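You operate a simulated robot arm through the tools that you are given. There is no shell and no other tool.

Carry out the task below with a simulated robot arm. There is one attempt and no reset: what you move stays moved.

Task
Free the blocked rail and index once.
Fine: fork out, both orange stops down, silver gate open, then the run knob to RUN; each carrier on the rail rides one place on, no jam.

Only the result counts: the job must be done as asked and must still hold three seconds after the hand-in. Knocking over, shifting, dropping, spilling or breaking anything else fails it.

Robot
A 6-joint arm with a two-finger parallel gripper, fixed in place. Base frame: the origin is at the foot of the arm, x ahead of it, y to its left, z up; the work surface is at about z = 0.86. Lengths are in m, angles in degrees, forces in N, time in s.
With the tool pointing down near the work surface it reaches from about 0.3 to 0.66 m from the base axis. Its first joint turns from -115.0 to 115.0 degrees. Payload 3.43 kg.
Tool frame: the origin (TCP) lies between the finger pads and is the grasp point; the fingertips stand 0.034 m ahead of it; z points along the fingers, y is the line along which they close. Largest opening 0.128 m; finger width 0.024, thickness 0.012; the body of the gripper, 0.048 by 0.13 m, starts 0.096 m behind the TCP.
Orientation is told as [roll, pitch, yaw] about the base's x, y, z axes, in that order, counted from this pose: with the fingers straight down and closing along the base's y, the tool's x points along the base's -x, its y along +y and its z along -z.

Tools
- The arm moves only by the tool apply_moves. Its argument "moves" is a list of rows, each a list of 3 entries, a list of its own where there are three numbers: the shift along the tool's x, y, z in m, then the turn, a rotation vector about the tool's x, y, z in degrees, then the opening, from 0 (shut) to 1 (fully open). In form: [[[x, y, z], [rx, ry, rz], gripper], ...]. A call has 1 to 20 rows; each row is the pose to reach, as a shift and turn from the pose commanded when the call began, along the tool's axes at that moment. Rows are played at 5 a second. More than 0.05 m and 8.6 degrees between two rows, or a gripper value outside its range, and nothing of the call is played. Where a pose cannot be reached the arm comes as near as it can. A force on the tool above 40 N (or 10 N above the force at the start of the call, whichever is more), or a blocked arm, ends the call early, and 0.2 s more pass. The fingers move at their own pace (about 0.153 m/s each) and stop on an object; they squeeze with about 45 N. The grip force told is the motor's: it shows also when the fingers shut on nothing. Time passes only in rows, and 0.2 s behind the last, so rows that repeat a pose let the fingers close. It gives the time, the measured TCP pose, the force on the tool (base axes), the opening and the grip force at its end, in the units of the frame above (readings bear some noise), with the torque about the TCP (base axes, N m) and any sound that the robot's microphone picked up.
- Cameras (640 x 400 px; columns grow to the right, rows downward): "scene" is fixed at [0.4086, 0.4996, 1.5671]; the picture's right is [-1.00, -0.06, 0.00], its down [-0.03, 0.46, -0.89] and it looks along [0.05, -0.89, -0.46] (base axes); focal length 311 px, centre (320, 200). "wrist" rides on the gripper at [0.076, -0.011, -0.16] in the tool frame; the picture's right is [0.15, 0.99, 0.00], its down [-0.88, 0.13, -0.46] and it looks along [-0.45, 0.07, 0.89] (tool axes); focal length 234 px, centre (320, 200). There is no depth. A picture from a camera that has moved, and an enlarged one, comes with that camera's place and axes in the base frame and with its lens. The place of the scene camera against the robot may be out by one fixed shift of up to 0.012 m in any direction.
- snapshot(camera): a new picture of that camera. It takes no simulated time.
- raise_lower(by): slides the trunk up (or, below 0, down) by that many m; the arm rides with it, the base frame stays. It gives what a move gives, with no picture.
- close_up(camera, box): a new picture of the part [left, top, right, bottom] of that camera's present view, enlarged. It takes no simulated time.
- sign_off(): hands the job in; it is judged then, once.

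Nothing tells you positions but the pictures and the camera data. Unless the task says otherwise, let go and move clear before handing in.

The tools are called after "Request:" as name(argument=value, ...) on one line, values as JSON. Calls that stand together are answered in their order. apply_moves: Moves the arm, as the interface text tells. Its arguments: {"type":"object","properties":{"moves":{"type":"array","items":{"type":"array"}}},"required":["moves"]} The other tools are called the same way: raise_lower (by) slides the trunk up or down; snapshot (camera) takes a picture; close_up (camera, box) takes an enlarged picture of a part of a camera's view; sign_off () hands the job in.

At the start:

```text
clock: 0.0
eef_pos: [0.2359, -0.3098, 1.3046]
tool_rot: [-0.1, 0.1, 0.0]
ft_force: [0.3, 0.2, 0.1]
ft_torque: [0.02, 0.03, 0.01]
finger_gap: 0.1282
finger_force: 0.1
trunk travel left (down, up): [-0.925, 0.065]
```

scene: 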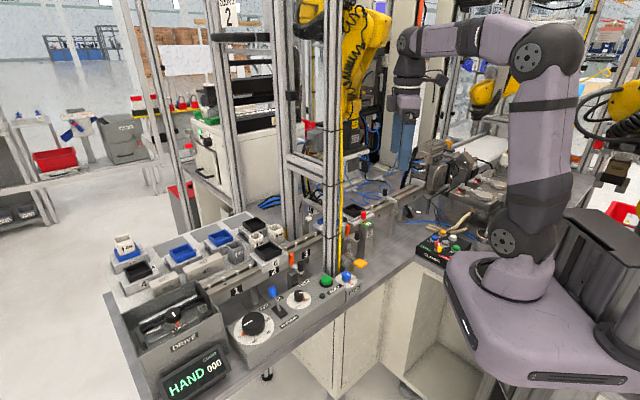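
wrist: 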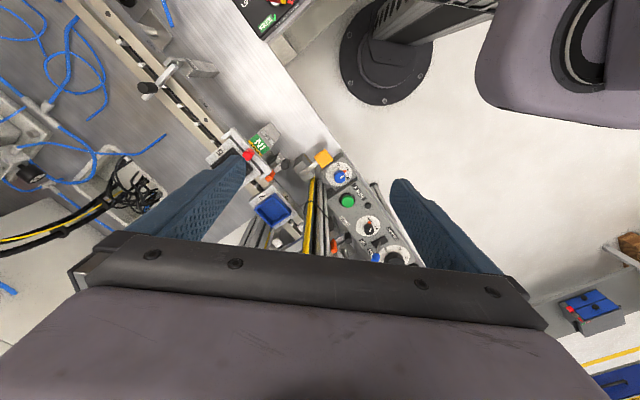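

I see a workstation with a rail running across, carriers, a control panel with knobs and a DRIVE box with a HAND display. I'll take enlarged views first to find the fork, stops, gate and run knob.

Request:
close_up(camera="scene", box=[100, 200, 260, 300])

Request:
close_up(camera="scene", box=[220, 200, 380, 300])

Request:
close_up(camera="scene", box=[320, 140, 500, 270])

Request:
close_up(camera="scene", box=[100, 270, 300, 400])

Request:
close_up(camera="wrist", box=[190, 90, 430, 270])

```text
4.00 times, centred on (180, 250) of scene
camera zoom: at [0.4086, 0.4996, 1.5671], right [-1.0, -0.06, 0.0], down [-0.03, 0.46, -0.89], along [0.05, -0.89, -0.46], focal length 1244 px, centre (880, 0)
```

zoom: 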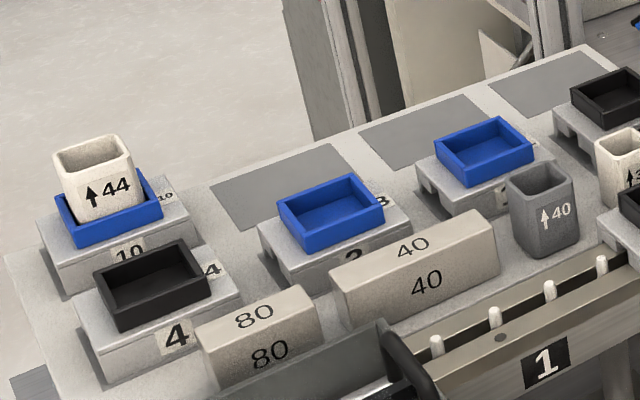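

```text
4.00 times, centred on (300, 250) of scene
camera zoom: at [0.4086, 0.4996, 1.5671], right [-1.0, -0.06, 0.0], down [-0.03, 0.46, -0.89], along [0.05, -0.89, -0.46], focal length 1244 px, centre (400, 0)
```

zoom: 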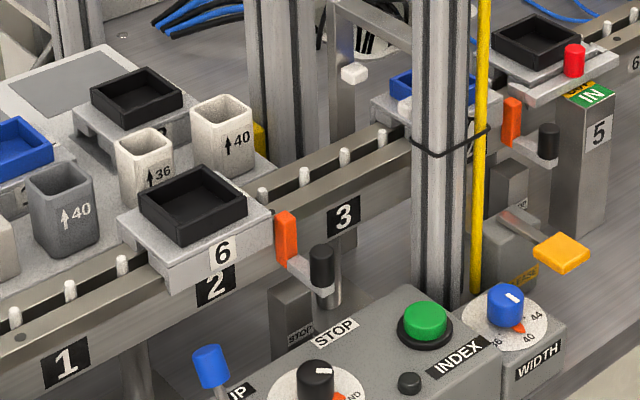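

```text
3.08 times, centred on (410, 205) of scene
camera zoom: at [0.4086, 0.4996, 1.5671], right [-1.0, -0.06, 0.0], down [-0.03, 0.46, -0.89], along [0.05, -0.89, -0.46], focal length 957 px, centre (43, 185)
```

zoom: 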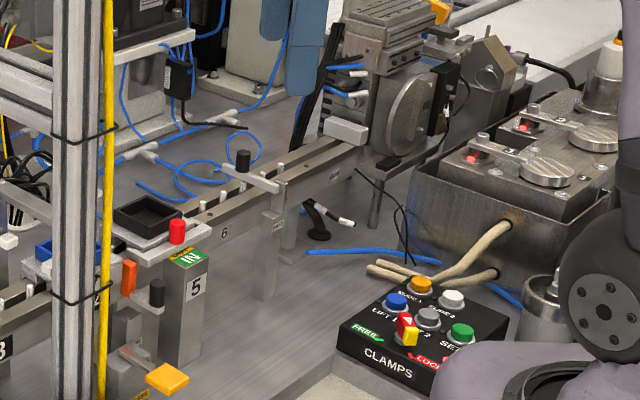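

```text
3.08 times, centred on (200, 335) of scene
camera zoom: at [0.4086, 0.4996, 1.5671], right [-1.0, -0.06, 0.0], down [-0.03, 0.46, -0.89], along [0.05, -0.89, -0.46], focal length 957 px, centre (689, -215)
```

zoom: 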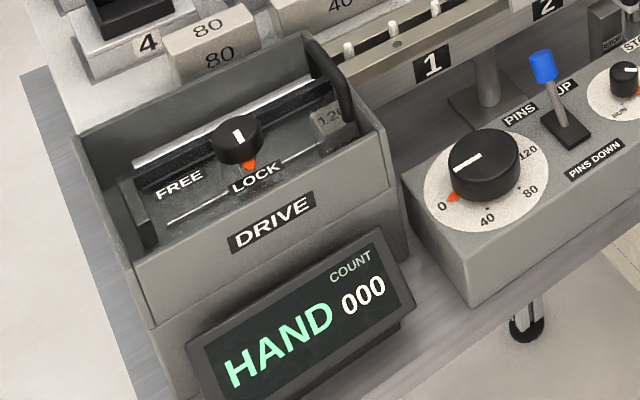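

```text
2.22 times, centred on (310, 180) of wrist
camera zoom: at [0.1593, -0.3217, 1.4649], right [-0.15, 0.99, 0.0], down [0.88, 0.13, 0.46], along [0.45, 0.07, -0.89], focal length 520 px, centre (342, 244)
```

zoom: 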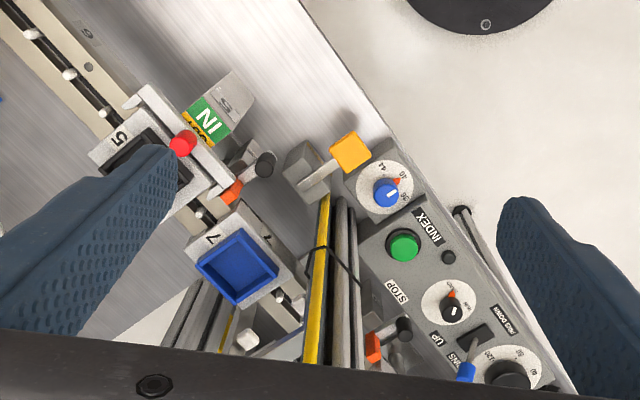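

The layout is becoming clear: rail stations 1–6, two orange stops, a red-knobbed fork at 5, and a silver gate with a black knob at 6. I'll zoom in closer to read the labels.

Request:
close_up(camera="scene", box=[260, 270, 340, 320])

Request:
close_up(camera="scene", box=[320, 240, 380, 300])

Request:
close_up(camera="scene", box=[335, 195, 400, 260])

Request:
close_up(camera="scene", box=[280, 240, 320, 290])

Request:
close_up(camera="scene", box=[375, 180, 435, 230])

Request:
close_up(camera="wrist", box=[200, 110, 320, 190])

Request:
close_up(camera="wrist", box=[310, 180, 430, 270])

Request:
close_up(camera="wrist", box=[80, 0, 240, 130])

```text
8.00 times, centred on (300, 295) of scene
camera zoom: at [0.4086, 0.4996, 1.5671], right [-1.0, -0.06, 0.0], down [-0.03, 0.46, -0.89], along [0.05, -0.89, -0.46], focal length 2488 px, centre (480, -560)
```

zoom: 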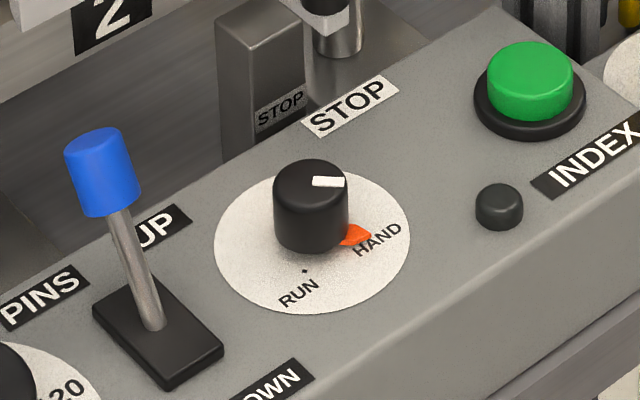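

```text
6.67 times, centred on (350, 270) of scene
camera zoom: at [0.4086, 0.4996, 1.5671], right [-1.0, -0.06, 0.0], down [-0.03, 0.46, -0.89], along [0.05, -0.89, -0.46], focal length 2074 px, centre (120, -267)
```

zoom: 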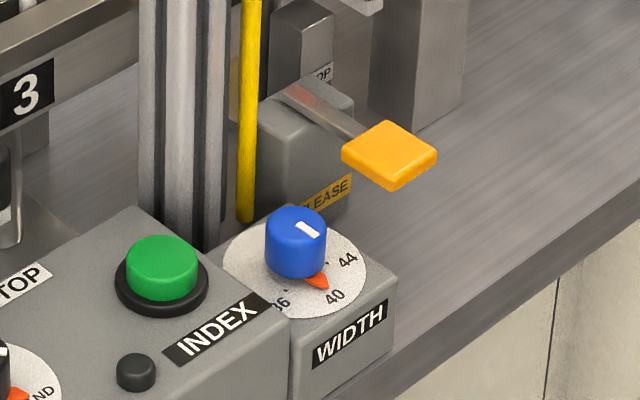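

```text
6.15 times, centred on (368, 228) of scene
camera zoom: at [0.4086, 0.4996, 1.5671], right [-1.0, -0.06, 0.0], down [-0.03, 0.46, -0.89], along [0.05, -0.89, -0.46], focal length 1914 px, centre (28, 31)
```

zoom: 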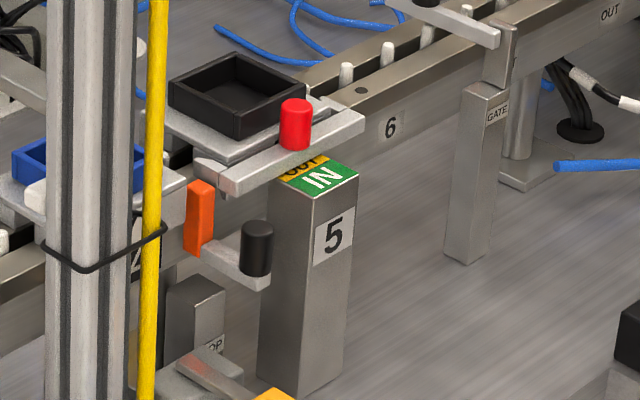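

```text
8.00 times, centred on (300, 265) of scene
camera zoom: at [0.4086, 0.4996, 1.5671], right [-1.0, -0.06, 0.0], down [-0.03, 0.46, -0.89], along [0.05, -0.89, -0.46], focal length 2488 px, centre (480, -320)
```

zoom: 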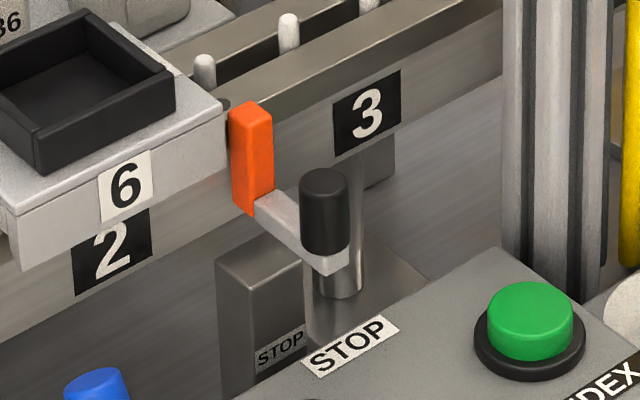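

```text
8.00 times, centred on (405, 205) of scene
camera zoom: at [0.4086, 0.4996, 1.5671], right [-1.0, -0.06, 0.0], down [-0.03, 0.46, -0.89], along [0.05, -0.89, -0.46], focal length 2488 px, centre (-360, 160)
```

zoom: 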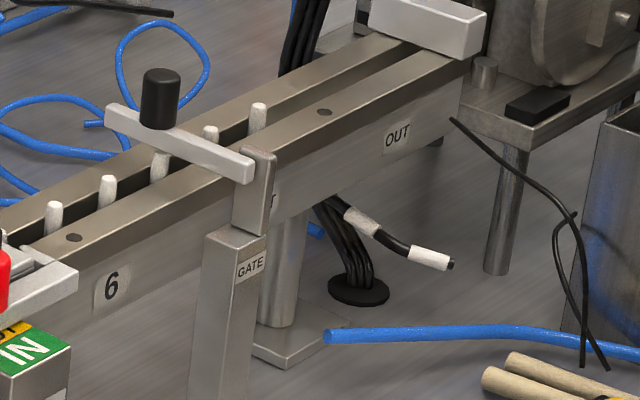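

```text
5.00 times, centred on (260, 150) of wrist
camera zoom: at [0.1593, -0.3217, 1.4649], right [-0.15, 0.99, 0.0], down [0.88, 0.13, 0.46], along [0.45, 0.07, -0.89], focal length 1171 px, centre (620, 450)
```

zoom: 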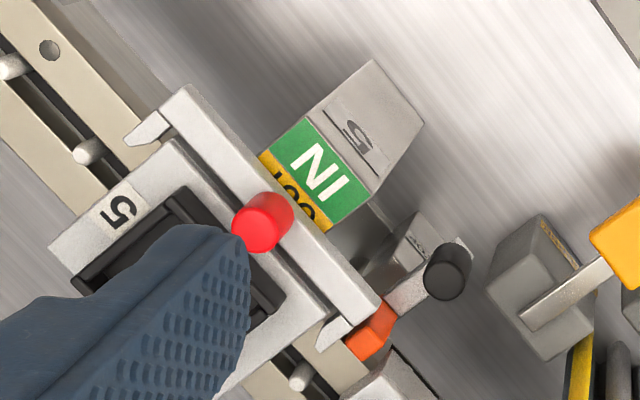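

```text
4.44 times, centred on (370, 225) of wrist
camera zoom: at [0.1593, -0.3217, 1.4649], right [-0.15, 0.99, 0.0], down [0.88, 0.13, 0.46], along [0.45, 0.07, -0.89], focal length 1041 px, centre (98, 89)
```

zoom: 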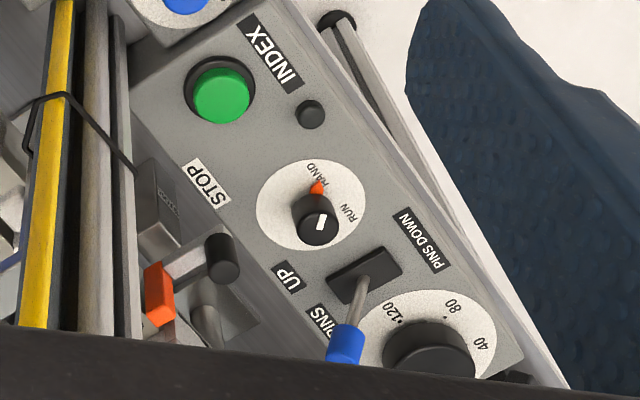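

```text
3.08 times, centred on (160, 65) of wrist
camera zoom: at [0.1593, -0.3217, 1.4649], right [-0.15, 0.99, 0.0], down [0.88, 0.13, 0.46], along [0.45, 0.07, -0.89], focal length 720 px, centre (812, 615)
```

zoom: 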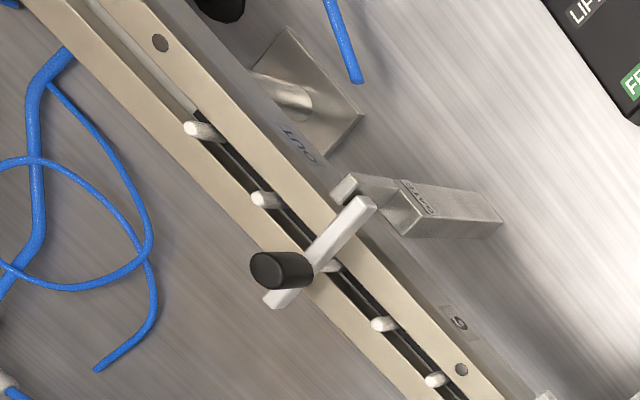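

Three carriers sit on the rail: 6 at station 2, 7 at station 4 and 5 at station 5. The red fork knob is near (0.31,-0.44,1.01), the gate knob near (0.215,-0.62,1.02) and the RUN knob near (0.50,-0.13,0.93). Next I'll look at the frame columns, because the arm has to clear them.

Request:
close_up(camera="scene", box=[200, 0, 440, 150])

Request:
close_up(camera="scene", box=[250, 140, 410, 240])

Request:
close_up(camera="scene", box=[270, 260, 430, 400])

```text
2.67 times, centred on (320, 75) of scene
camera zoom: at [0.4086, 0.4996, 1.5671], right [-1.0, -0.06, 0.0], down [-0.03, 0.46, -0.89], along [0.05, -0.89, -0.46], focal length 830 px, centre (320, 533)
```

zoom: 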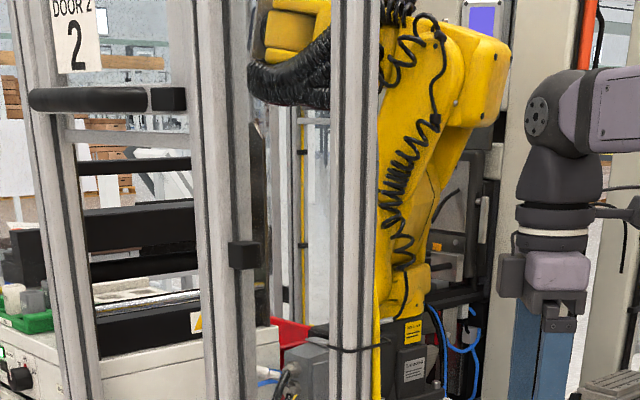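

```text
4.00 times, centred on (330, 190) of scene
camera zoom: at [0.4086, 0.4996, 1.5671], right [-1.0, -0.06, 0.0], down [-0.03, 0.46, -0.89], along [0.05, -0.89, -0.46], focal length 1244 px, centre (280, 240)
```

zoom: 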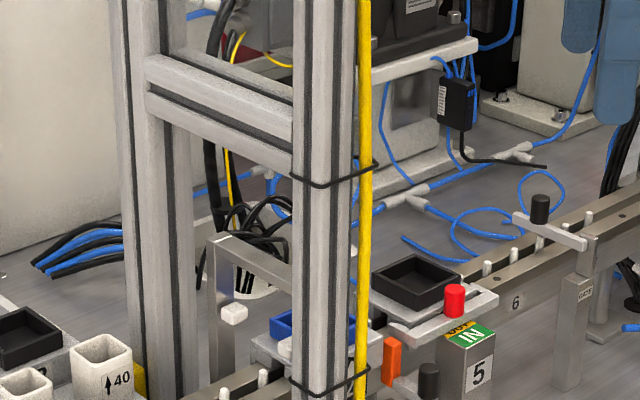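

```text
2.86 times, centred on (350, 330) of scene
camera zoom: at [0.4086, 0.4996, 1.5671], right [-1.0, -0.06, 0.0], down [-0.03, 0.46, -0.89], along [0.05, -0.89, -0.46], focal length 889 px, centre (234, -171)
```

zoom: 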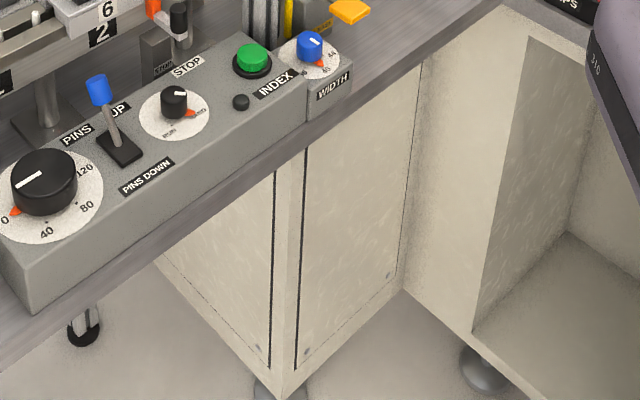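

The front column stands near (0.41,-0.285) and the back column is beyond the rail, joined to it by a cross beam. I'll move toward the gate and fork side at height to look at both mechanisms.

Request:
apply_moves(moves=[[[0.02, -0.03, 0.0], [0, 0, 0], 1], [[0.04, -0.06, 0.0], [0, 0, 0], 0.5], [[0.05, -0.09, 0.02], [0, 0, 0], 0.2], [[0.06, -0.12, 0.04], [0, 0, 0], 0.2], [[0.06, -0.15, 0.06], [0, 0, 0], 0.2]])

Request:
snapshot(camera="wrist")

Request:
snapshot(camera="scene")

```text
clock: 1.2
eef_pos: [0.1723, -0.4631, 1.2457]
tool_rot: [-0.1, 0.0, 0.1]
ft_force: [0.4, -0.2, 0.2]
ft_torque: [0.01, -0.01, -0.02]
finger_gap: 0.0256
finger_force: 0.1
trunk travel left (down, up): [-0.925, 0.065]
```

```text
taken
camera wrist: at [0.0987, -0.4748, 1.4059], right [-0.15, 0.99, 0.0], down [0.88, 0.13, 0.46], along [0.45, 0.07, -0.89], focal length 234 px, centre (320, 200)
```

wrist: 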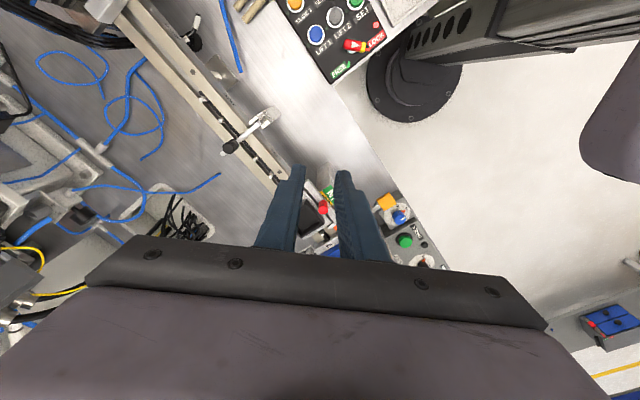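

```text
taken
```

scene: 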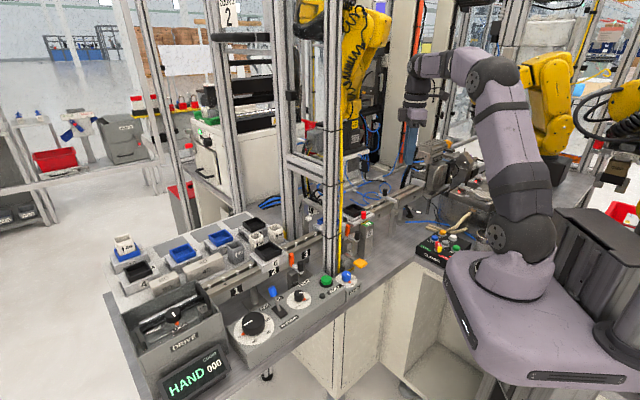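

The gate, with its black knob, and the fork are both in view from here. I'll enlarge the gate and the fork.

Request:
close_up(camera="wrist", box=[180, 80, 308, 160])

Request:
close_up(camera="wrist", box=[280, 160, 440, 260])

Request:
close_up(camera="scene", box=[370, 180, 434, 220])

```text
5.00 times, centred on (244, 120) of wrist
camera zoom: at [0.0987, -0.4748, 1.4059], right [-0.15, 0.99, 0.0], down [0.88, 0.13, 0.46], along [0.45, 0.07, -0.89], focal length 1171 px, centre (700, 600)
```

zoom: 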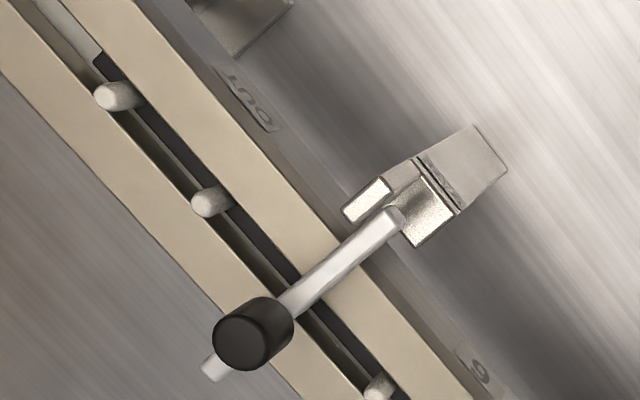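

```text
4.00 times, centred on (360, 210) of wrist
camera zoom: at [0.0987, -0.4748, 1.4059], right [-0.15, 0.99, 0.0], down [0.88, 0.13, 0.46], along [0.45, 0.07, -0.89], focal length 937 px, centre (160, 160)
```

zoom: 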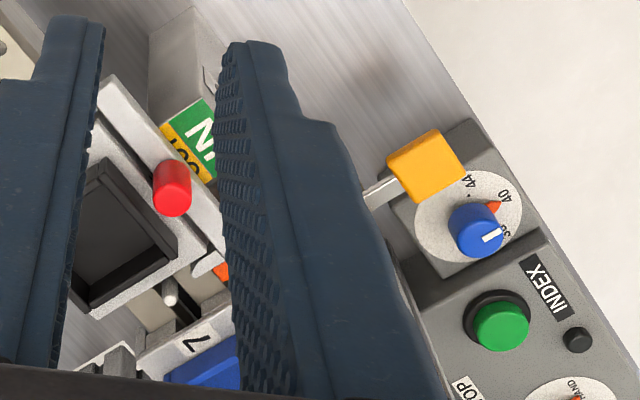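

```text
10.00 times, centred on (402, 200) of scene
camera zoom: at [0.4086, 0.4996, 1.5671], right [-1.0, -0.06, 0.0], down [-0.03, 0.46, -0.89], along [0.05, -0.89, -0.46], focal length 3111 px, centre (-500, 200)
```

zoom: 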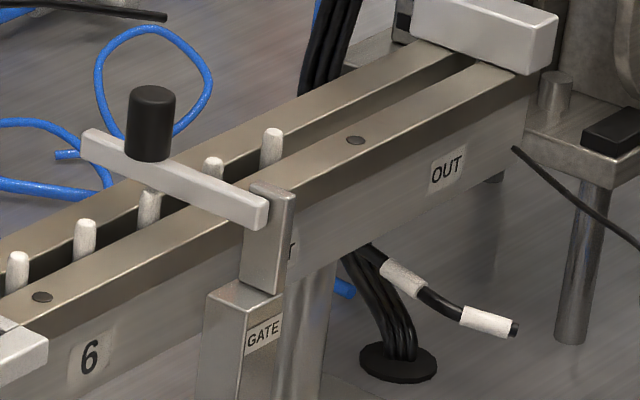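

The gate bar looks side-mounted on a plate, like a lifting barrier. Its knob top is near (0.213,-0.600,1.047), and the rail runs at about 45°. I'll turn the tool so the fingers close along the rail and hover over the gate knob.

Request:
apply_moves(moves=[[[-0.007, -0.023, 0.01], [0, 0, 7.5], 0.5], [[-0.014, -0.046, 0.02], [0, 0, 15], 0.5], [[-0.021, -0.069, 0.03], [0, 0, 22.5], 0.5], [[-0.028, -0.092, 0.045], [0, 0, 30], 0.5], [[-0.034, -0.115, 0.06], [0, 0, 37.5], 0.5], [[-0.04, -0.137, 0.08], [0, 0, 45], 0.5], [[-0.04, -0.137, 0.09], [0, 0, 45], 0.5]])

Request:
snapshot(camera="wrist")

Request:
snapshot(camera="scene")

```text
clock: 2.8
eef_pos: [0.2027, -0.5604, 1.1558]
tool_rot: [0.0, -0.2, -45.1]
ft_force: [-0.7, 0.5, -0.6]
ft_torque: [-0.03, 0.01, -0.01]
finger_gap: 0.0643
finger_force: 0.0
out of reach, approached as far as the arm can: row 5, 6, 7
trunk travel left (down, up): [-0.925, 0.065]
```

```text
taken
camera wrist: at [0.1423, -0.5153, 1.3153], right [0.6, 0.8, 0.0], down [0.71, -0.53, 0.46], along [0.37, -0.27, -0.89], focal length 234 px, centre (320, 200)
```

wrist: 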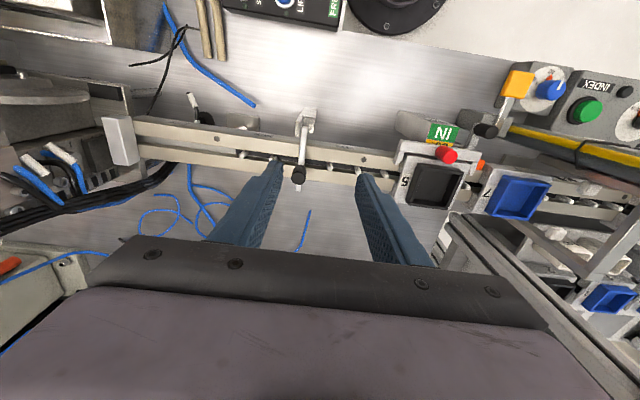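

```text
taken
```

scene: 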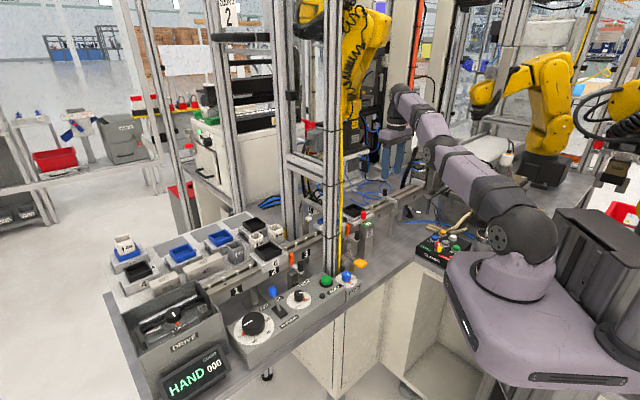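

The arm is at its reach limit at this height. I'll raise the trunk, which brings the shoulder closer to wrist height, and go on from there.

Request:
raise_lower(by=0.06)

Request:
close_up(camera="wrist", box=[224, 80, 384, 200])

Request:
close_up(camera="wrist", box=[390, 60, 640, 230])

```text
clock: 3.8
eef_pos: [0.2033, -0.5621, 1.2141]
tool_rot: [0.0, -0.1, -45.0]
ft_force: [0.5, 0.0, 0.4]
ft_torque: [-0.01, -0.02, 0.0]
finger_gap: 0.0639
finger_force: 0.1
trunk travel left (down, up): [-0.985, 0.005]
```

```text
3.33 times, centred on (304, 140) of wrist
camera zoom: at [0.1427, -0.5168, 1.3746], right [0.6, 0.8, 0.0], down [0.71, -0.53, 0.46], along [0.37, -0.27, -0.89], focal length 781 px, centre (373, 400)
```

zoom: 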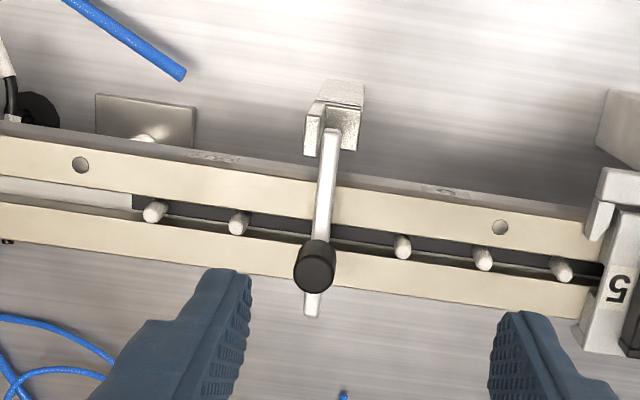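

```text
2.35 times, centred on (515, 145) of wrist
camera zoom: at [0.1427, -0.5168, 1.3746], right [0.6, 0.8, 0.0], down [0.71, -0.53, 0.46], along [0.37, -0.27, -0.89], focal length 551 px, centre (-139, 329)
```

zoom: 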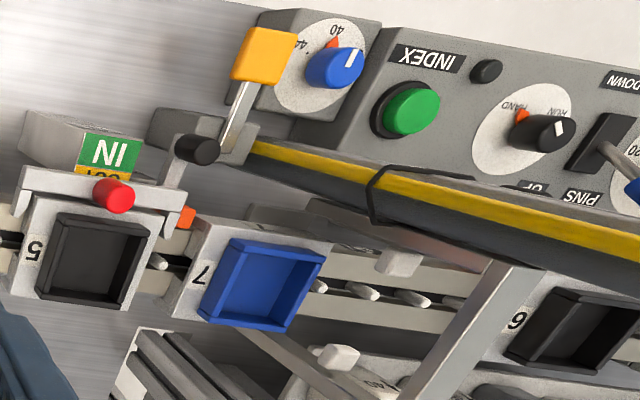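

The knob estimate holds at about (0.2135,-0.600) with its top near z = 1.047. I'll move over it while descending part of the way.

Request:
apply_moves(moves=[[[0, 0, 0.025], [0, 0, 0], 0.5], [[-0.012, -0.007, 0.05], [0, 0, 0], 0.5], [[-0.024, -0.014, 0.075], [0, 0, 0], 0.5], [[-0.034, -0.019, 0.1], [0, 0, 0], 0.5]])

Request:
snapshot(camera="wrist")

Request:
close_up(camera="scene", box=[350, 130, 446, 220])

```text
clock: 4.8
eef_pos: [0.2115, -0.581, 1.1125]
tool_rot: [0.1, 0.0, -45.0]
ft_force: [-0.1, -0.8, -0.8]
ft_torque: [0.01, 0.01, 0.0]
finger_gap: 0.0639
finger_force: 0.0
out of reach, approached as far as the arm can: row 1, 3, 4
trunk travel left (down, up): [-0.985, 0.005]
```

```text
taken
camera wrist: at [0.1509, -0.5351, 1.2726], right [0.6, 0.8, 0.0], down [0.71, -0.53, 0.46], along [0.37, -0.27, -0.89], focal length 234 px, centre (320, 200)
```

wrist: 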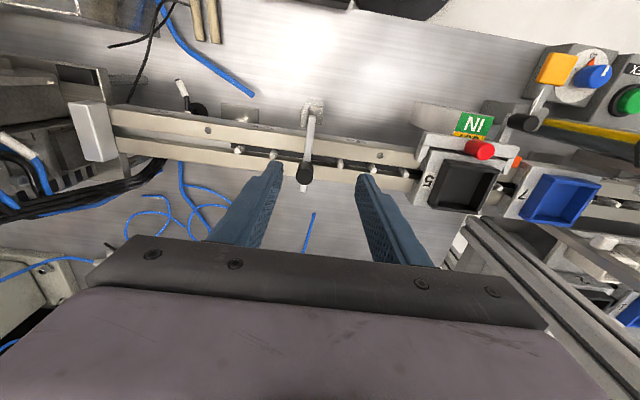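

```text
4.44 times, centred on (398, 175) of scene
camera zoom: at [0.4086, 0.4996, 1.5671], right [-1.0, -0.06, 0.0], down [-0.03, 0.46, -0.89], along [0.05, -0.89, -0.46], focal length 1382 px, centre (-27, 311)
```

zoom: 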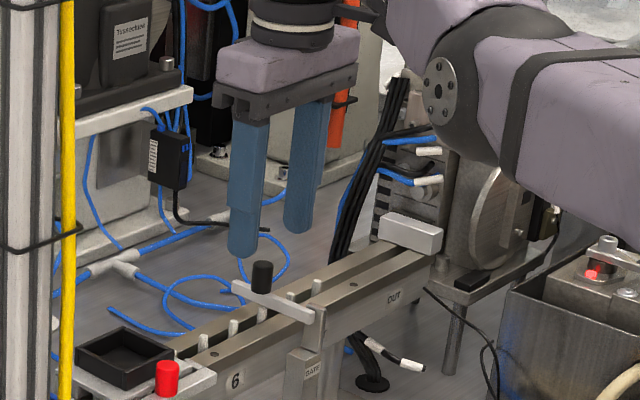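

The reach is just short with a vertical tool. I'll tilt the fingers outward by about 25° so the wrist stays nearer the base, which also suits lifting the bar.

Request:
apply_moves(moves=[[[0.005, 0, 0], [0, -8.3, 0], 0.5], [[0.01, 0, 0], [0, -16.6, 0], 0.5], [[0.01, 0, 0], [0, -25, 0], 0.5]])

Request:
snapshot(camera="wrist")

```text
clock: 5.6
eef_pos: [0.2032, -0.6674, 1.1472]
tool_rot: [0.1, -24.9, -45.0]
ft_force: [-0.7, -0.7, 0.8]
ft_torque: [-0.01, 0.0, 0.02]
finger_gap: 0.0642
finger_force: 0.0
out of reach, approached as far as the arm can: row 1, 2, 3
trunk travel left (down, up): [-0.985, 0.005]
```

```text
taken
camera wrist: at [0.0996, -0.58, 1.2599], right [0.61, 0.79, -0.06], down [0.52, -0.34, 0.79], along [0.6, -0.51, -0.62], focal length 234 px, centre (320, 200)
```

wrist: 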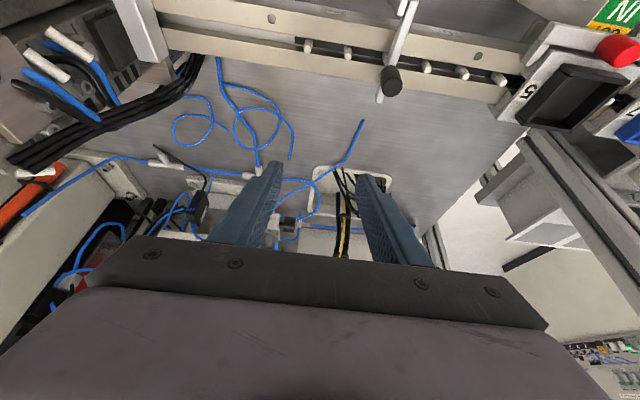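

The arm drifted from what I expected while it was out of reach. I'll play a neutral row to see what pose counts as the commanded one.

Request:
apply_moves(moves=[[[0.0, 0, 0], [0, 0, 0], 0.5], [[0.0, 0, -0.01], [0, 0, 0], 0.5]])

```text
clock: 6.2
eef_pos: [0.2029, -0.6666, 1.1589]
tool_rot: [0.1, -24.9, -45.0]
ft_force: [0.5, 1.0, -0.1]
ft_torque: [-0.05, 0.0, -0.02]
finger_gap: 0.0639
finger_force: 0.0
out of reach, approached as far as the arm can: row 2
trunk travel left (down, up): [-0.985, 0.005]
```

The clipped pose becomes the commanded one, so I can move back inward from here. I'll go to a point 6 cm back along the tool axis from the gate knob.

Request:
apply_moves(moves=[[[0.018, 0.011, 0.0], [0, 0, 0], 0.5], [[0.036, 0.022, 0.0], [0, 0, 0], 0.5], [[0.054, 0.033, 0.004], [0, 0, 0], 0.5], [[0.072, 0.044, 0.01], [0, 0, 0], 0.5], [[0.0894, 0.0547, 0.0178], [0, 0, 0], 0.5], [[0.0894, 0.0547, 0.0178], [0, 0, 0], 0.5]])

Request:
snapshot(camera="wrist")

Request:
close_up(camera="scene", box=[350, 130, 446, 220])

```text
clock: 7.6
eef_pos: [0.1992, -0.6703, 1.123]
tool_rot: [0.0, -25.0, -45.0]
ft_force: [1.0, 0.4, 0.3]
ft_torque: [0.01, -0.03, 0.0]
finger_gap: 0.0641
finger_force: 0.0
out of reach, approached as far as the arm can: row 1, 2, 3, 4, 5, 6
trunk travel left (down, up): [-0.985, 0.005]
```

```text
taken
camera wrist: at [0.0959, -0.5824, 1.2366], right [0.61, 0.79, -0.06], down [0.52, -0.34, 0.78], along [0.6, -0.51, -0.62], focal length 234 px, centre (320, 200)
```

wrist: 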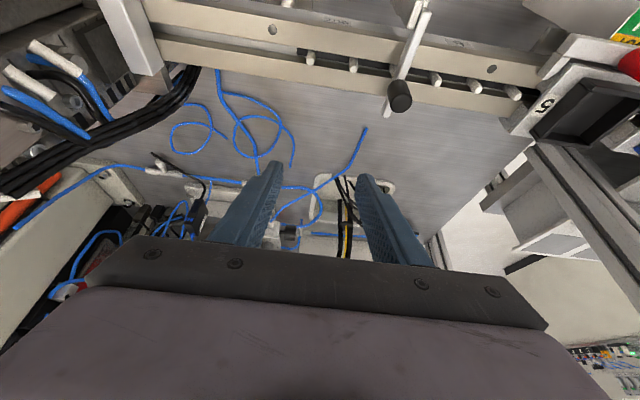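

```text
4.44 times, centred on (398, 175) of scene
camera zoom: at [0.4086, 0.4996, 1.5671], right [-1.0, -0.06, 0.0], down [-0.03, 0.46, -0.89], along [0.05, -0.89, -0.46], focal length 1382 px, centre (-27, 311)
```

zoom: 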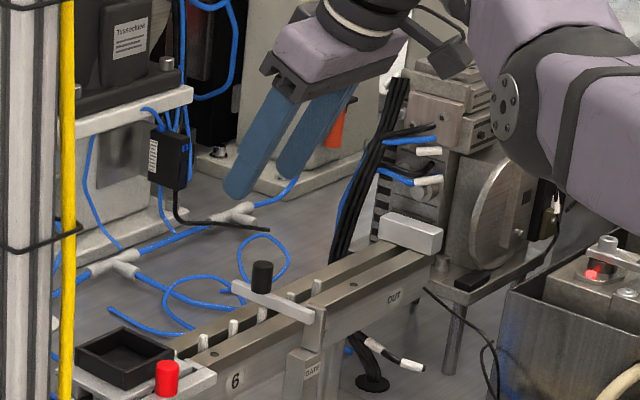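

The arm moved down but not inward, so it may be stuck near a straight elbow or at a joint limit. I'll look at the arm's posture in the full scene.

Request:
close_up(camera="scene", box=[360, 60, 600, 300])

```text
1.67 times, centred on (480, 180) of scene
camera zoom: at [0.4086, 0.4996, 1.5671], right [-1.0, -0.06, 0.0], down [-0.03, 0.46, -0.89], along [0.05, -0.89, -0.46], focal length 518 px, centre (53, 233)
```

zoom: 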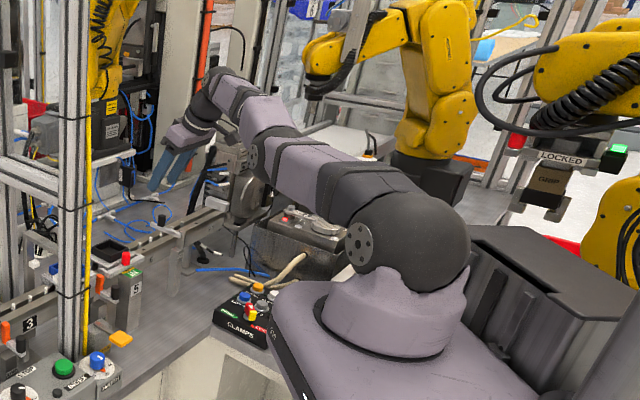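

The elbow is nearly straight and the solver seems stuck there. I'll command a retreat to a pose well inside reach, up and inward with the tool vertical again.

Request:
apply_moves(moves=[[[0.0134, 0.0201, -0.0296], [0, 4.2, 0], 0.5], [[0.0268, 0.0403, -0.0592], [0, 8.4, 0], 0.5], [[0.0402, 0.0604, -0.0888], [0, 12.5, 0], 0.5], [[0.0535, 0.0806, -0.1184], [0, 16.7, 0], 0.5], [[0.0669, 0.1007, -0.148], [0, 20.9, 0], 0.5], [[0.0803, 0.1209, -0.1776], [0, 25, 0], 0.5], [[0.0803, 0.1209, -0.1776], [0, 25, 0], 0.5]])

Request:
close_up(camera="scene", box=[360, 0, 600, 300])

```text
clock: 9.2
eef_pos: [0.1895, -0.526, 1.3124]
tool_rot: [0.5, 0.8, -45.0]
ft_force: [-0.2, 0.1, -0.1]
ft_torque: [0.06, 0.04, -0.01]
finger_gap: 0.0638
finger_force: 0.0
out of reach, approached as far as the arm can: row 1, 2, 3, 4, 5, 6, 7
trunk travel left (down, up): [-0.985, 0.005]
```

```text
1.33 times, centred on (480, 150) of scene
camera zoom: at [0.4086, 0.4996, 1.5671], right [-1.0, -0.06, 0.0], down [-0.03, 0.46, -0.89], along [0.05, -0.89, -0.46], focal length 415 px, centre (107, 267)
```

zoom: 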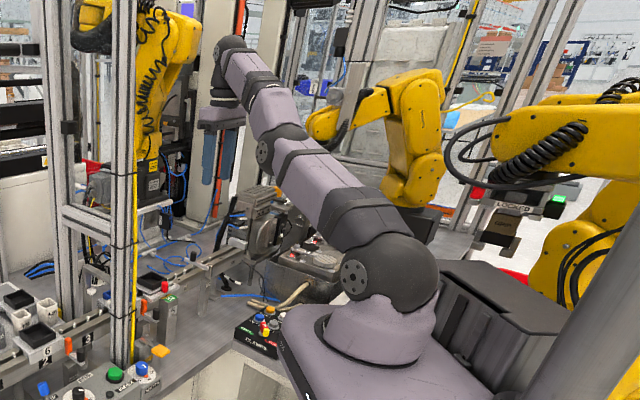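

It is still fully extended. From here a straight downward move should put the target inside the reachable sphere and let the elbow bend.

Request:
apply_moves(moves=[[[0, 0, 0.02], [0, 0, 0], 0.5], [[0, 0, 0.04], [0, 0, 0], 0.5], [[0, 0, 0.06], [0, 0, 0], 0.5], [[0, 0, 0.08], [0, 0, 0], 0.5], [[0.01, 0, 0.1], [0, 0, 0], 0.5], [[0.02, 0, 0.12], [0, 0, 0], 0.5]])

```text
clock: 10.6
eef_pos: [0.1783, -0.5262, 1.2883]
tool_rot: [1.8, 2.8, -45.0]
ft_force: [-0.2, 1.2, -0.1]
ft_torque: [0.01, 0.02, 0.02]
finger_gap: 0.0642
finger_force: 0.2
out of reach, approached as far as the arm can: row 1, 2, 3, 4, 5, 6
trunk travel left (down, up): [-0.985, 0.005]
```

The arm has slipped into an elbow-low posture. I'll stretch it fully outward with the fingers tilted out, at a height clear of everything, and then drop and come in so the elbow folds upward again.

Request:
apply_moves(moves=[[[-0.027, -0.019, 0.0147], [0, -4.7, 0], 0.5], [[-0.053, -0.038, 0.0293], [0, -9.4, 0], 0.5], [[-0.08, -0.057, 0.044], [0, -14.1, 0], 0.5], [[-0.107, -0.076, 0.0587], [0, -18.8, 0], 0.5], [[-0.133, -0.095, 0.073], [0, -23.5, 0], 0.5], [[-0.16, -0.115, 0.088], [0, -28, 0], 0.5]])

Request:
close_up(camera="scene", box=[360, 0, 600, 300])

```text
clock: 12.0
eef_pos: [0.1987, -0.6621, 1.1823]
tool_rot: [2.0, -25.2, -45.9]
ft_force: [0.2, 0.0, 0.8]
ft_torque: [0.02, -0.01, 0.06]
finger_gap: 0.0641
finger_force: 0.0
out of reach, approached as far as the arm can: row 1, 2, 3, 4, 5, 6
trunk travel left (down, up): [-0.985, 0.005]
```

```text
1.33 times, centred on (480, 150) of scene
camera zoom: at [0.4086, 0.4996, 1.5671], right [-1.0, -0.06, 0.0], down [-0.03, 0.46, -0.89], along [0.05, -0.89, -0.46], focal length 415 px, centre (107, 267)
```

zoom: 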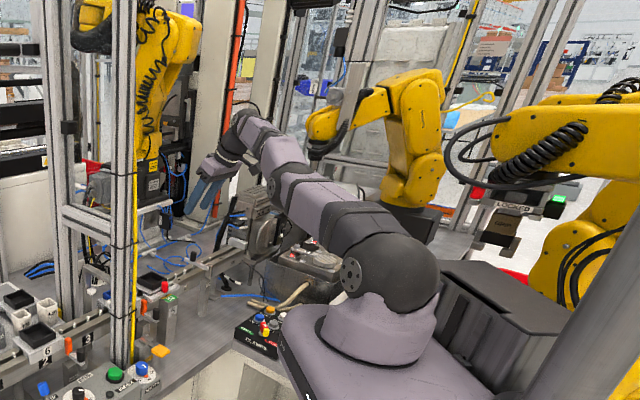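

The arm is stretched out with the fingers tilted. Now I'll command straight-down steps so the elbow bends the right way.

Request:
apply_moves(moves=[[[0.017, 0, 0.036], [0, 0, 0], 0.5], [[0.034, 0, 0.072], [0, 0, 0], 0.5], [[0.0423, 0, 0.0906], [0, 0, 0], 0.5]])

Request:
close_up(camera="scene", box=[360, 0, 600, 300])

```text
clock: 12.8
eef_pos: [0.2049, -0.6688, 1.0846]
tool_rot: [2.1, -25.1, -46.0]
ft_force: [-0.2, -0.3, 0.7]
ft_torque: [0.01, 0.0, 0.04]
finger_gap: 0.0643
finger_force: 0.2
out of reach, approached as far as the arm can: row 1, 2, 3
trunk travel left (down, up): [-0.985, 0.005]
```

```text
1.33 times, centred on (480, 150) of scene
camera zoom: at [0.4086, 0.4996, 1.5671], right [-1.0, -0.06, 0.0], down [-0.03, 0.46, -0.89], along [0.05, -0.89, -0.46], focal length 415 px, centre (107, 267)
```

zoom: 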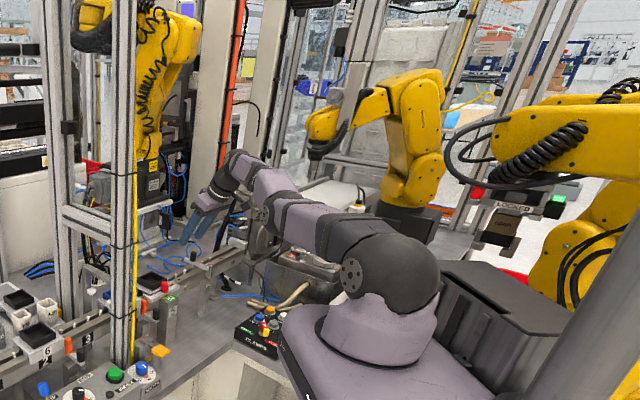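

The reach is still stretched, but the arm is lower. I'll try coming in horizontally from here.

Request:
apply_moves(moves=[[[0.02, 0.012, -0.009], [0, 0, 0], 0.5], [[0.04, 0.0234, -0.0187], [0, 0, 0], 0.5], [[0.04, 0.0234, -0.0187], [0, 0, 0], 0.5]])

```text
clock: 13.6
eef_pos: [0.1943, -0.6693, 1.0868]
tool_rot: [2.0, -25.1, -45.9]
ft_force: [0.5, -0.2, -1.0]
ft_torque: [0.02, 0.03, 0.02]
finger_gap: 0.064
finger_force: 0.1
out of reach, approached as far as the arm can: row 1, 2, 3
trunk travel left (down, up): [-0.985, 0.005]
```

Radial motion is still locked. I'll try wiggling between an upper and a lower inward target over many rows, staying above the knob, to work the elbow out of its straight position.

Request:
apply_moves(moves=[[[0.0273, 0.0234, -0.0459], [0, 0, 0], 0.5], [[0.04, 0.0234, -0.0187], [0, 4, 0], 0.5], [[0.0273, 0.0234, -0.0459], [0, 0, 0], 0.5], [[0.04, 0.0234, -0.0187], [0, 4, 0], 0.5], [[0.0273, 0.0234, -0.0459], [0, 0, 0], 0.5], [[0.04, 0.0234, -0.0187], [0, 4, 0], 0.5], [[0.0273, 0.0234, -0.0459], [0, 0, 0], 0.5], [[0.04, 0.0234, -0.0187], [0, 4, 0], 0.5], [[0.0273, 0.0234, -0.0459], [0, 0, 0], 0.5], [[0.04, 0.0234, -0.0187], [0, 4, 0], 0.5]])

Request:
snapshot(camera="scene")

```text
refused: row 1 steps farther than a row can; nothing moved
```

```text
taken
```

scene: 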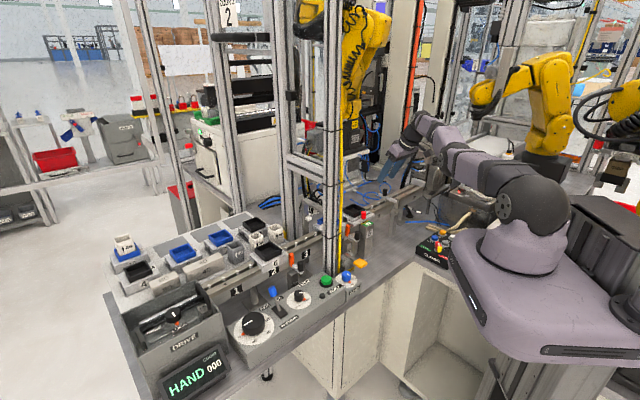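

The first row stepped too far. I'll use smaller steps for the same wiggle.

Request:
apply_moves(moves=[[[0.015, 0.013, -0.023], [0, 0, 0], 0.5], [[0.0273, 0.0234, -0.0459], [0, 0, 0], 0.5], [[0.04, 0.0234, -0.0187], [0, 4, 0], 0.5], [[0.0273, 0.0234, -0.0459], [0, 0, 0], 0.5], [[0.04, 0.0234, -0.0187], [0, 4, 0], 0.5], [[0.0273, 0.0234, -0.0459], [0, 0, 0], 0.5], [[0.04, 0.0234, -0.0187], [0, 4, 0], 0.5], [[0.0273, 0.0234, -0.0459], [0, 0, 0], 0.5], [[0.04, 0.0234, -0.0187], [0, 4, 0], 0.5], [[0.0273, 0.0234, -0.0459], [0, 0, 0], 0.5], [[0.0273, 0.0234, -0.0459], [0, 0, 0], 0.5]])

Request:
close_up(camera="scene", box=[360, 0, 600, 300])

```text
clock: 16.0
eef_pos: [0.1797, -0.6686, 1.1159]
tool_rot: [2.1, -24.9, -45.9]
ft_force: [1.6, -0.2, 0.0]
ft_torque: [-0.01, -0.01, 0.0]
finger_gap: 0.064
finger_force: 0.0
out of reach, approached as far as the arm can: row 1, 2, 3, 4, 5, 6, 7, 8, 9, 10, 11
trunk travel left (down, up): [-0.985, 0.005]
```

```text
1.33 times, centred on (480, 150) of scene
camera zoom: at [0.4086, 0.4996, 1.5671], right [-1.0, -0.06, 0.0], down [-0.03, 0.46, -0.89], along [0.05, -0.89, -0.46], focal length 415 px, centre (107, 267)
```

zoom: 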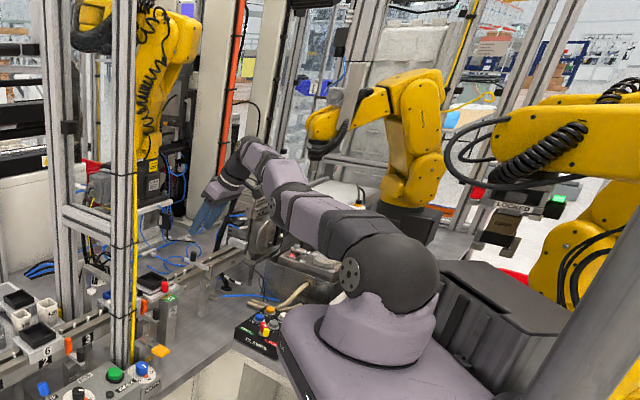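

I'll test whether the arm can extend further outward from here. That will show whether the elbow is straight or bent the wrong way.

Request:
apply_moves(moves=[[[-0.0132, -0.0123, 0.0227], [0, 0, 0], 0.5], [[-0.0264, -0.0247, 0.0455], [0, 0, 0], 0.5], [[-0.0264, -0.0247, 0.0455], [0, 0, 0], 0.5]])

```text
clock: 16.8
eef_pos: [0.1856, -0.6724, 1.0928]
tool_rot: [1.9, -25.1, -45.9]
ft_force: [0.2, 0.2, 0.2]
ft_torque: [0.01, 0.0, -0.01]
finger_gap: 0.0639
finger_force: 0.0
out of reach, approached as far as the arm can: row 1, 2, 3
trunk travel left (down, up): [-0.985, 0.005]
```

The arm is exactly at a straight-elbow singularity, so neither in nor out moves it. Rolling the hand inward about a nearly fixed wrist point should force the elbow to fold upward, so I'll do that while keeping clear of the rail.

Request:
apply_moves(moves=[[[0.0364, 0.0048, -0.0056], [0, 8.3, 0], 0.5], [[0.073, 0.0098, -0.0156], [0, 16.7, 0], 0.5], [[0.1079, 0.0147, -0.0296], [0, 25, 0], 0.5], [[0.14, 0.0198, -0.0468], [0, 33, 0], 0.5], [[0.14, 0.0198, -0.0468], [0, 33, 0], 0.5]])

Request:
snapshot(camera="scene")

```text
clock: 18.0
eef_pos: [0.0974, -0.5688, 1.0729]
tool_rot: [1.9, 8.0, -44.8]
ft_force: [-0.2, -0.4, -0.7]
ft_torque: [0.01, 0.01, 0.07]
finger_gap: 0.0641
finger_force: 0.0
out of reach, approached as far as the arm can: row 2, 3, 4, 5
trunk travel left (down, up): [-0.985, 0.005]
```

```text
taken
```

scene: 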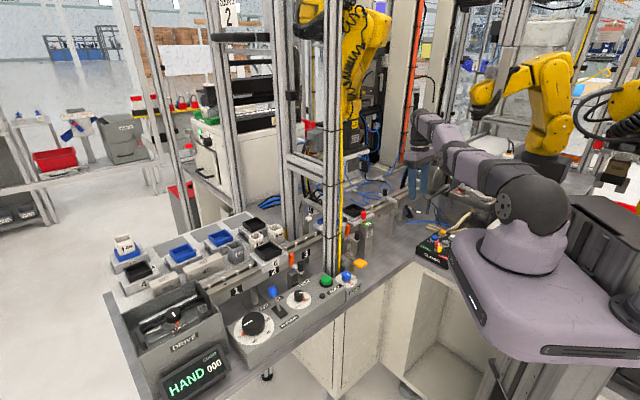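

Row 1 was reachable this time, so the elbow has started to bend. I'll push horizontally inward from here.

Request:
apply_moves(moves=[[[0.0135, 0.0096, 0.0019], [0, 0, 0], 0.5], [[0.027, 0.0193, 0.0038], [0, 0, 0], 0.5], [[0.0405, 0.0289, 0.0057], [0, 0, 0], 0.5], [[0.0405, 0.0289, 0.0057], [0, 0, 0], 0.5]])

```text
clock: 19.0
eef_pos: [0.0968, -0.5682, 1.0739]
tool_rot: [1.9, 7.9, -44.8]
ft_force: [0.8, -0.7, -0.2]
ft_torque: [-0.01, 0.01, 0.01]
finger_gap: 0.0639
finger_force: 0.0
out of reach, approached as far as the arm can: row 1, 2, 3, 4
trunk travel left (down, up): [-0.985, 0.005]
```

There was no radial motion that time. I'll look at the arm's posture closely to judge how the elbow is bent.

Request:
close_up(camera="scene", box=[380, 80, 580, 260])

Request:
snapshot(camera="wrist")

```text
2.22 times, centred on (480, 170) of scene
camera zoom: at [0.4086, 0.4996, 1.5671], right [-1.0, -0.06, 0.0], down [-0.03, 0.46, -0.89], along [0.05, -0.89, -0.46], focal length 691 px, centre (-36, 267)
```

zoom: 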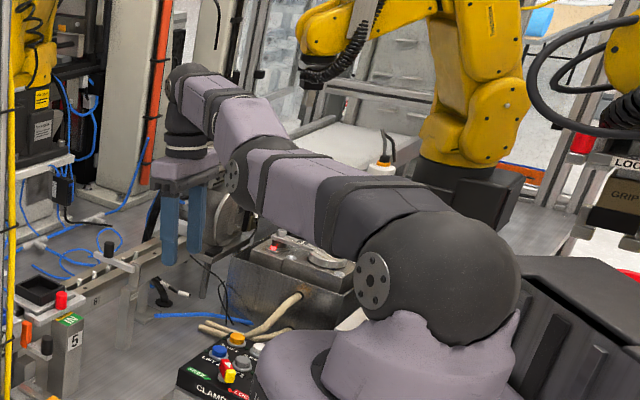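

```text
taken
camera wrist: at [0.0483, -0.5425, 1.2425], right [0.6, 0.8, 0.05], down [0.75, -0.58, 0.33], along [0.3, -0.16, -0.94], focal length 234 px, centre (320, 200)
```

wrist: 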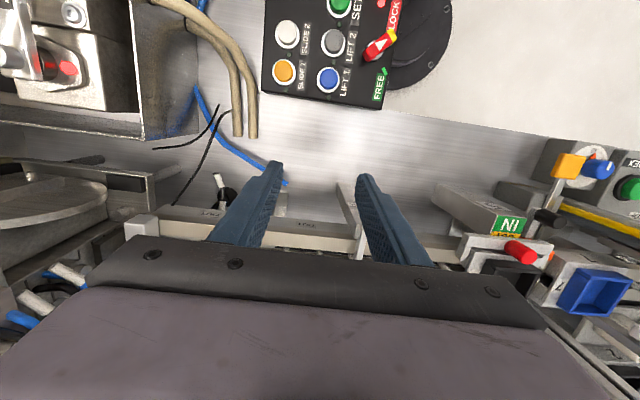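

I'll probe with small single moves to see which directions respond here.

Request:
apply_moves(moves=[[[0, 0, -0.02], [0, 0, 0], 0.5]])

Request:
apply_moves(moves=[[[-0.01, 0, 0], [0, 0, 0], 0.5]])

Request:
apply_moves(moves=[[[0, 0.02, 0], [0, 0, 0], 0.5]])

Request:
apply_moves(moves=[[[0, 0, 0], [0, -6, 0], 0.5]])

Request:
apply_moves(moves=[[[0, 0, 0], [6, 0, 0], 0.5]])

```text
clock: 19.4
eef_pos: [0.0985, -0.5702, 1.0951]
tool_rot: [1.8, 7.8, -44.7]
ft_force: [0.5, 0.2, -1.0]
ft_torque: [-0.02, -0.01, -0.02]
finger_gap: 0.064
finger_force: 0.0
trunk travel left (down, up): [-0.985, 0.005]
```

```text
clock: 19.8
eef_pos: [0.1077, -0.5683, 1.0973]
tool_rot: [1.8, 7.8, -44.8]
ft_force: [0.0, 0.4, -0.4]
ft_torque: [-0.02, 0.01, -0.01]
finger_gap: 0.0639
finger_force: 0.0
out of reach, approached as far as the arm can: row 1
trunk travel left (down, up): [-0.985, 0.005]
```

```text
clock: 20.2
eef_pos: [0.1224, -0.5543, 1.0994]
tool_rot: [1.7, 7.7, -44.8]
ft_force: [-0.2, 0.6, -0.6]
ft_torque: [-0.04, 0.02, -0.02]
finger_gap: 0.064
finger_force: 0.0
trunk travel left (down, up): [-0.985, 0.005]
```

```text
clock: 20.6
eef_pos: [0.1205, -0.5545, 1.0987]
tool_rot: [1.7, 1.7, -45.0]
ft_force: [-0.4, 0.9, 0.3]
ft_torque: [-0.04, 0.01, 0.01]
finger_gap: 0.0642
finger_force: 0.1
trunk travel left (down, up): [-0.985, 0.005]
```

```text
clock: 21.0
eef_pos: [0.1193, -0.5533, 1.0985]
tool_rot: [-4.3, 1.9, -45.1]
ft_force: [-0.2, -0.2, -0.2]
ft_torque: [-0.03, 0.01, 0.04]
finger_gap: 0.0637
finger_force: 0.0
trunk travel left (down, up): [-0.985, 0.005]
```

Most of these are reachable now. I'll continue inward in small steps while restoring a vertical tool.

Request:
apply_moves(moves=[[[0.005, 0.007, 0], [-4, 0, 0], 0.5], [[0.01, 0.014, -0.005], [-4, 0, 0], 0.5], [[0.015, 0.021, -0.01], [-4, 0, 0], 0.5], [[0.02, 0.028, -0.015], [-4, 0, 0], 0.5], [[0.025, 0.035, -0.02], [-4, 0, 0], 0.5], [[0.03, 0.042, -0.025], [-4, 0, 0], 0.5]])

Request:
close_up(camera="scene", box=[380, 80, 580, 260])

```text
clock: 22.4
eef_pos: [0.1287, -0.5038, 1.124]
tool_rot: [-0.2, 1.8, -45.0]
ft_force: [-0.1, -0.4, -0.2]
ft_torque: [0.0, 0.01, 0.0]
finger_gap: 0.0639
finger_force: 0.1
trunk travel left (down, up): [-0.985, 0.005]
```

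```text
2.22 times, centred on (480, 170) of scene
camera zoom: at [0.4086, 0.4996, 1.5671], right [-1.0, -0.06, 0.0], down [-0.03, 0.46, -0.89], along [0.05, -0.89, -0.46], focal length 691 px, centre (-36, 267)
```

zoom: 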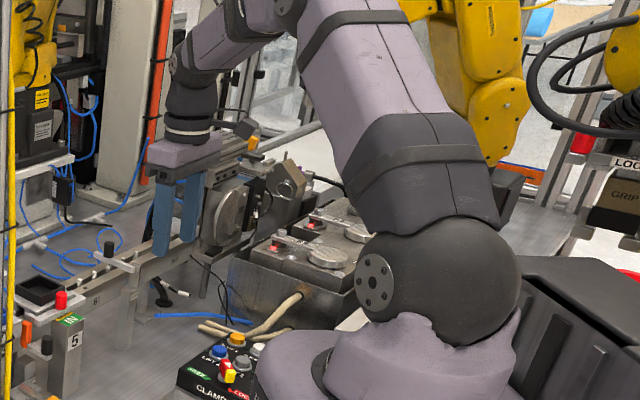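

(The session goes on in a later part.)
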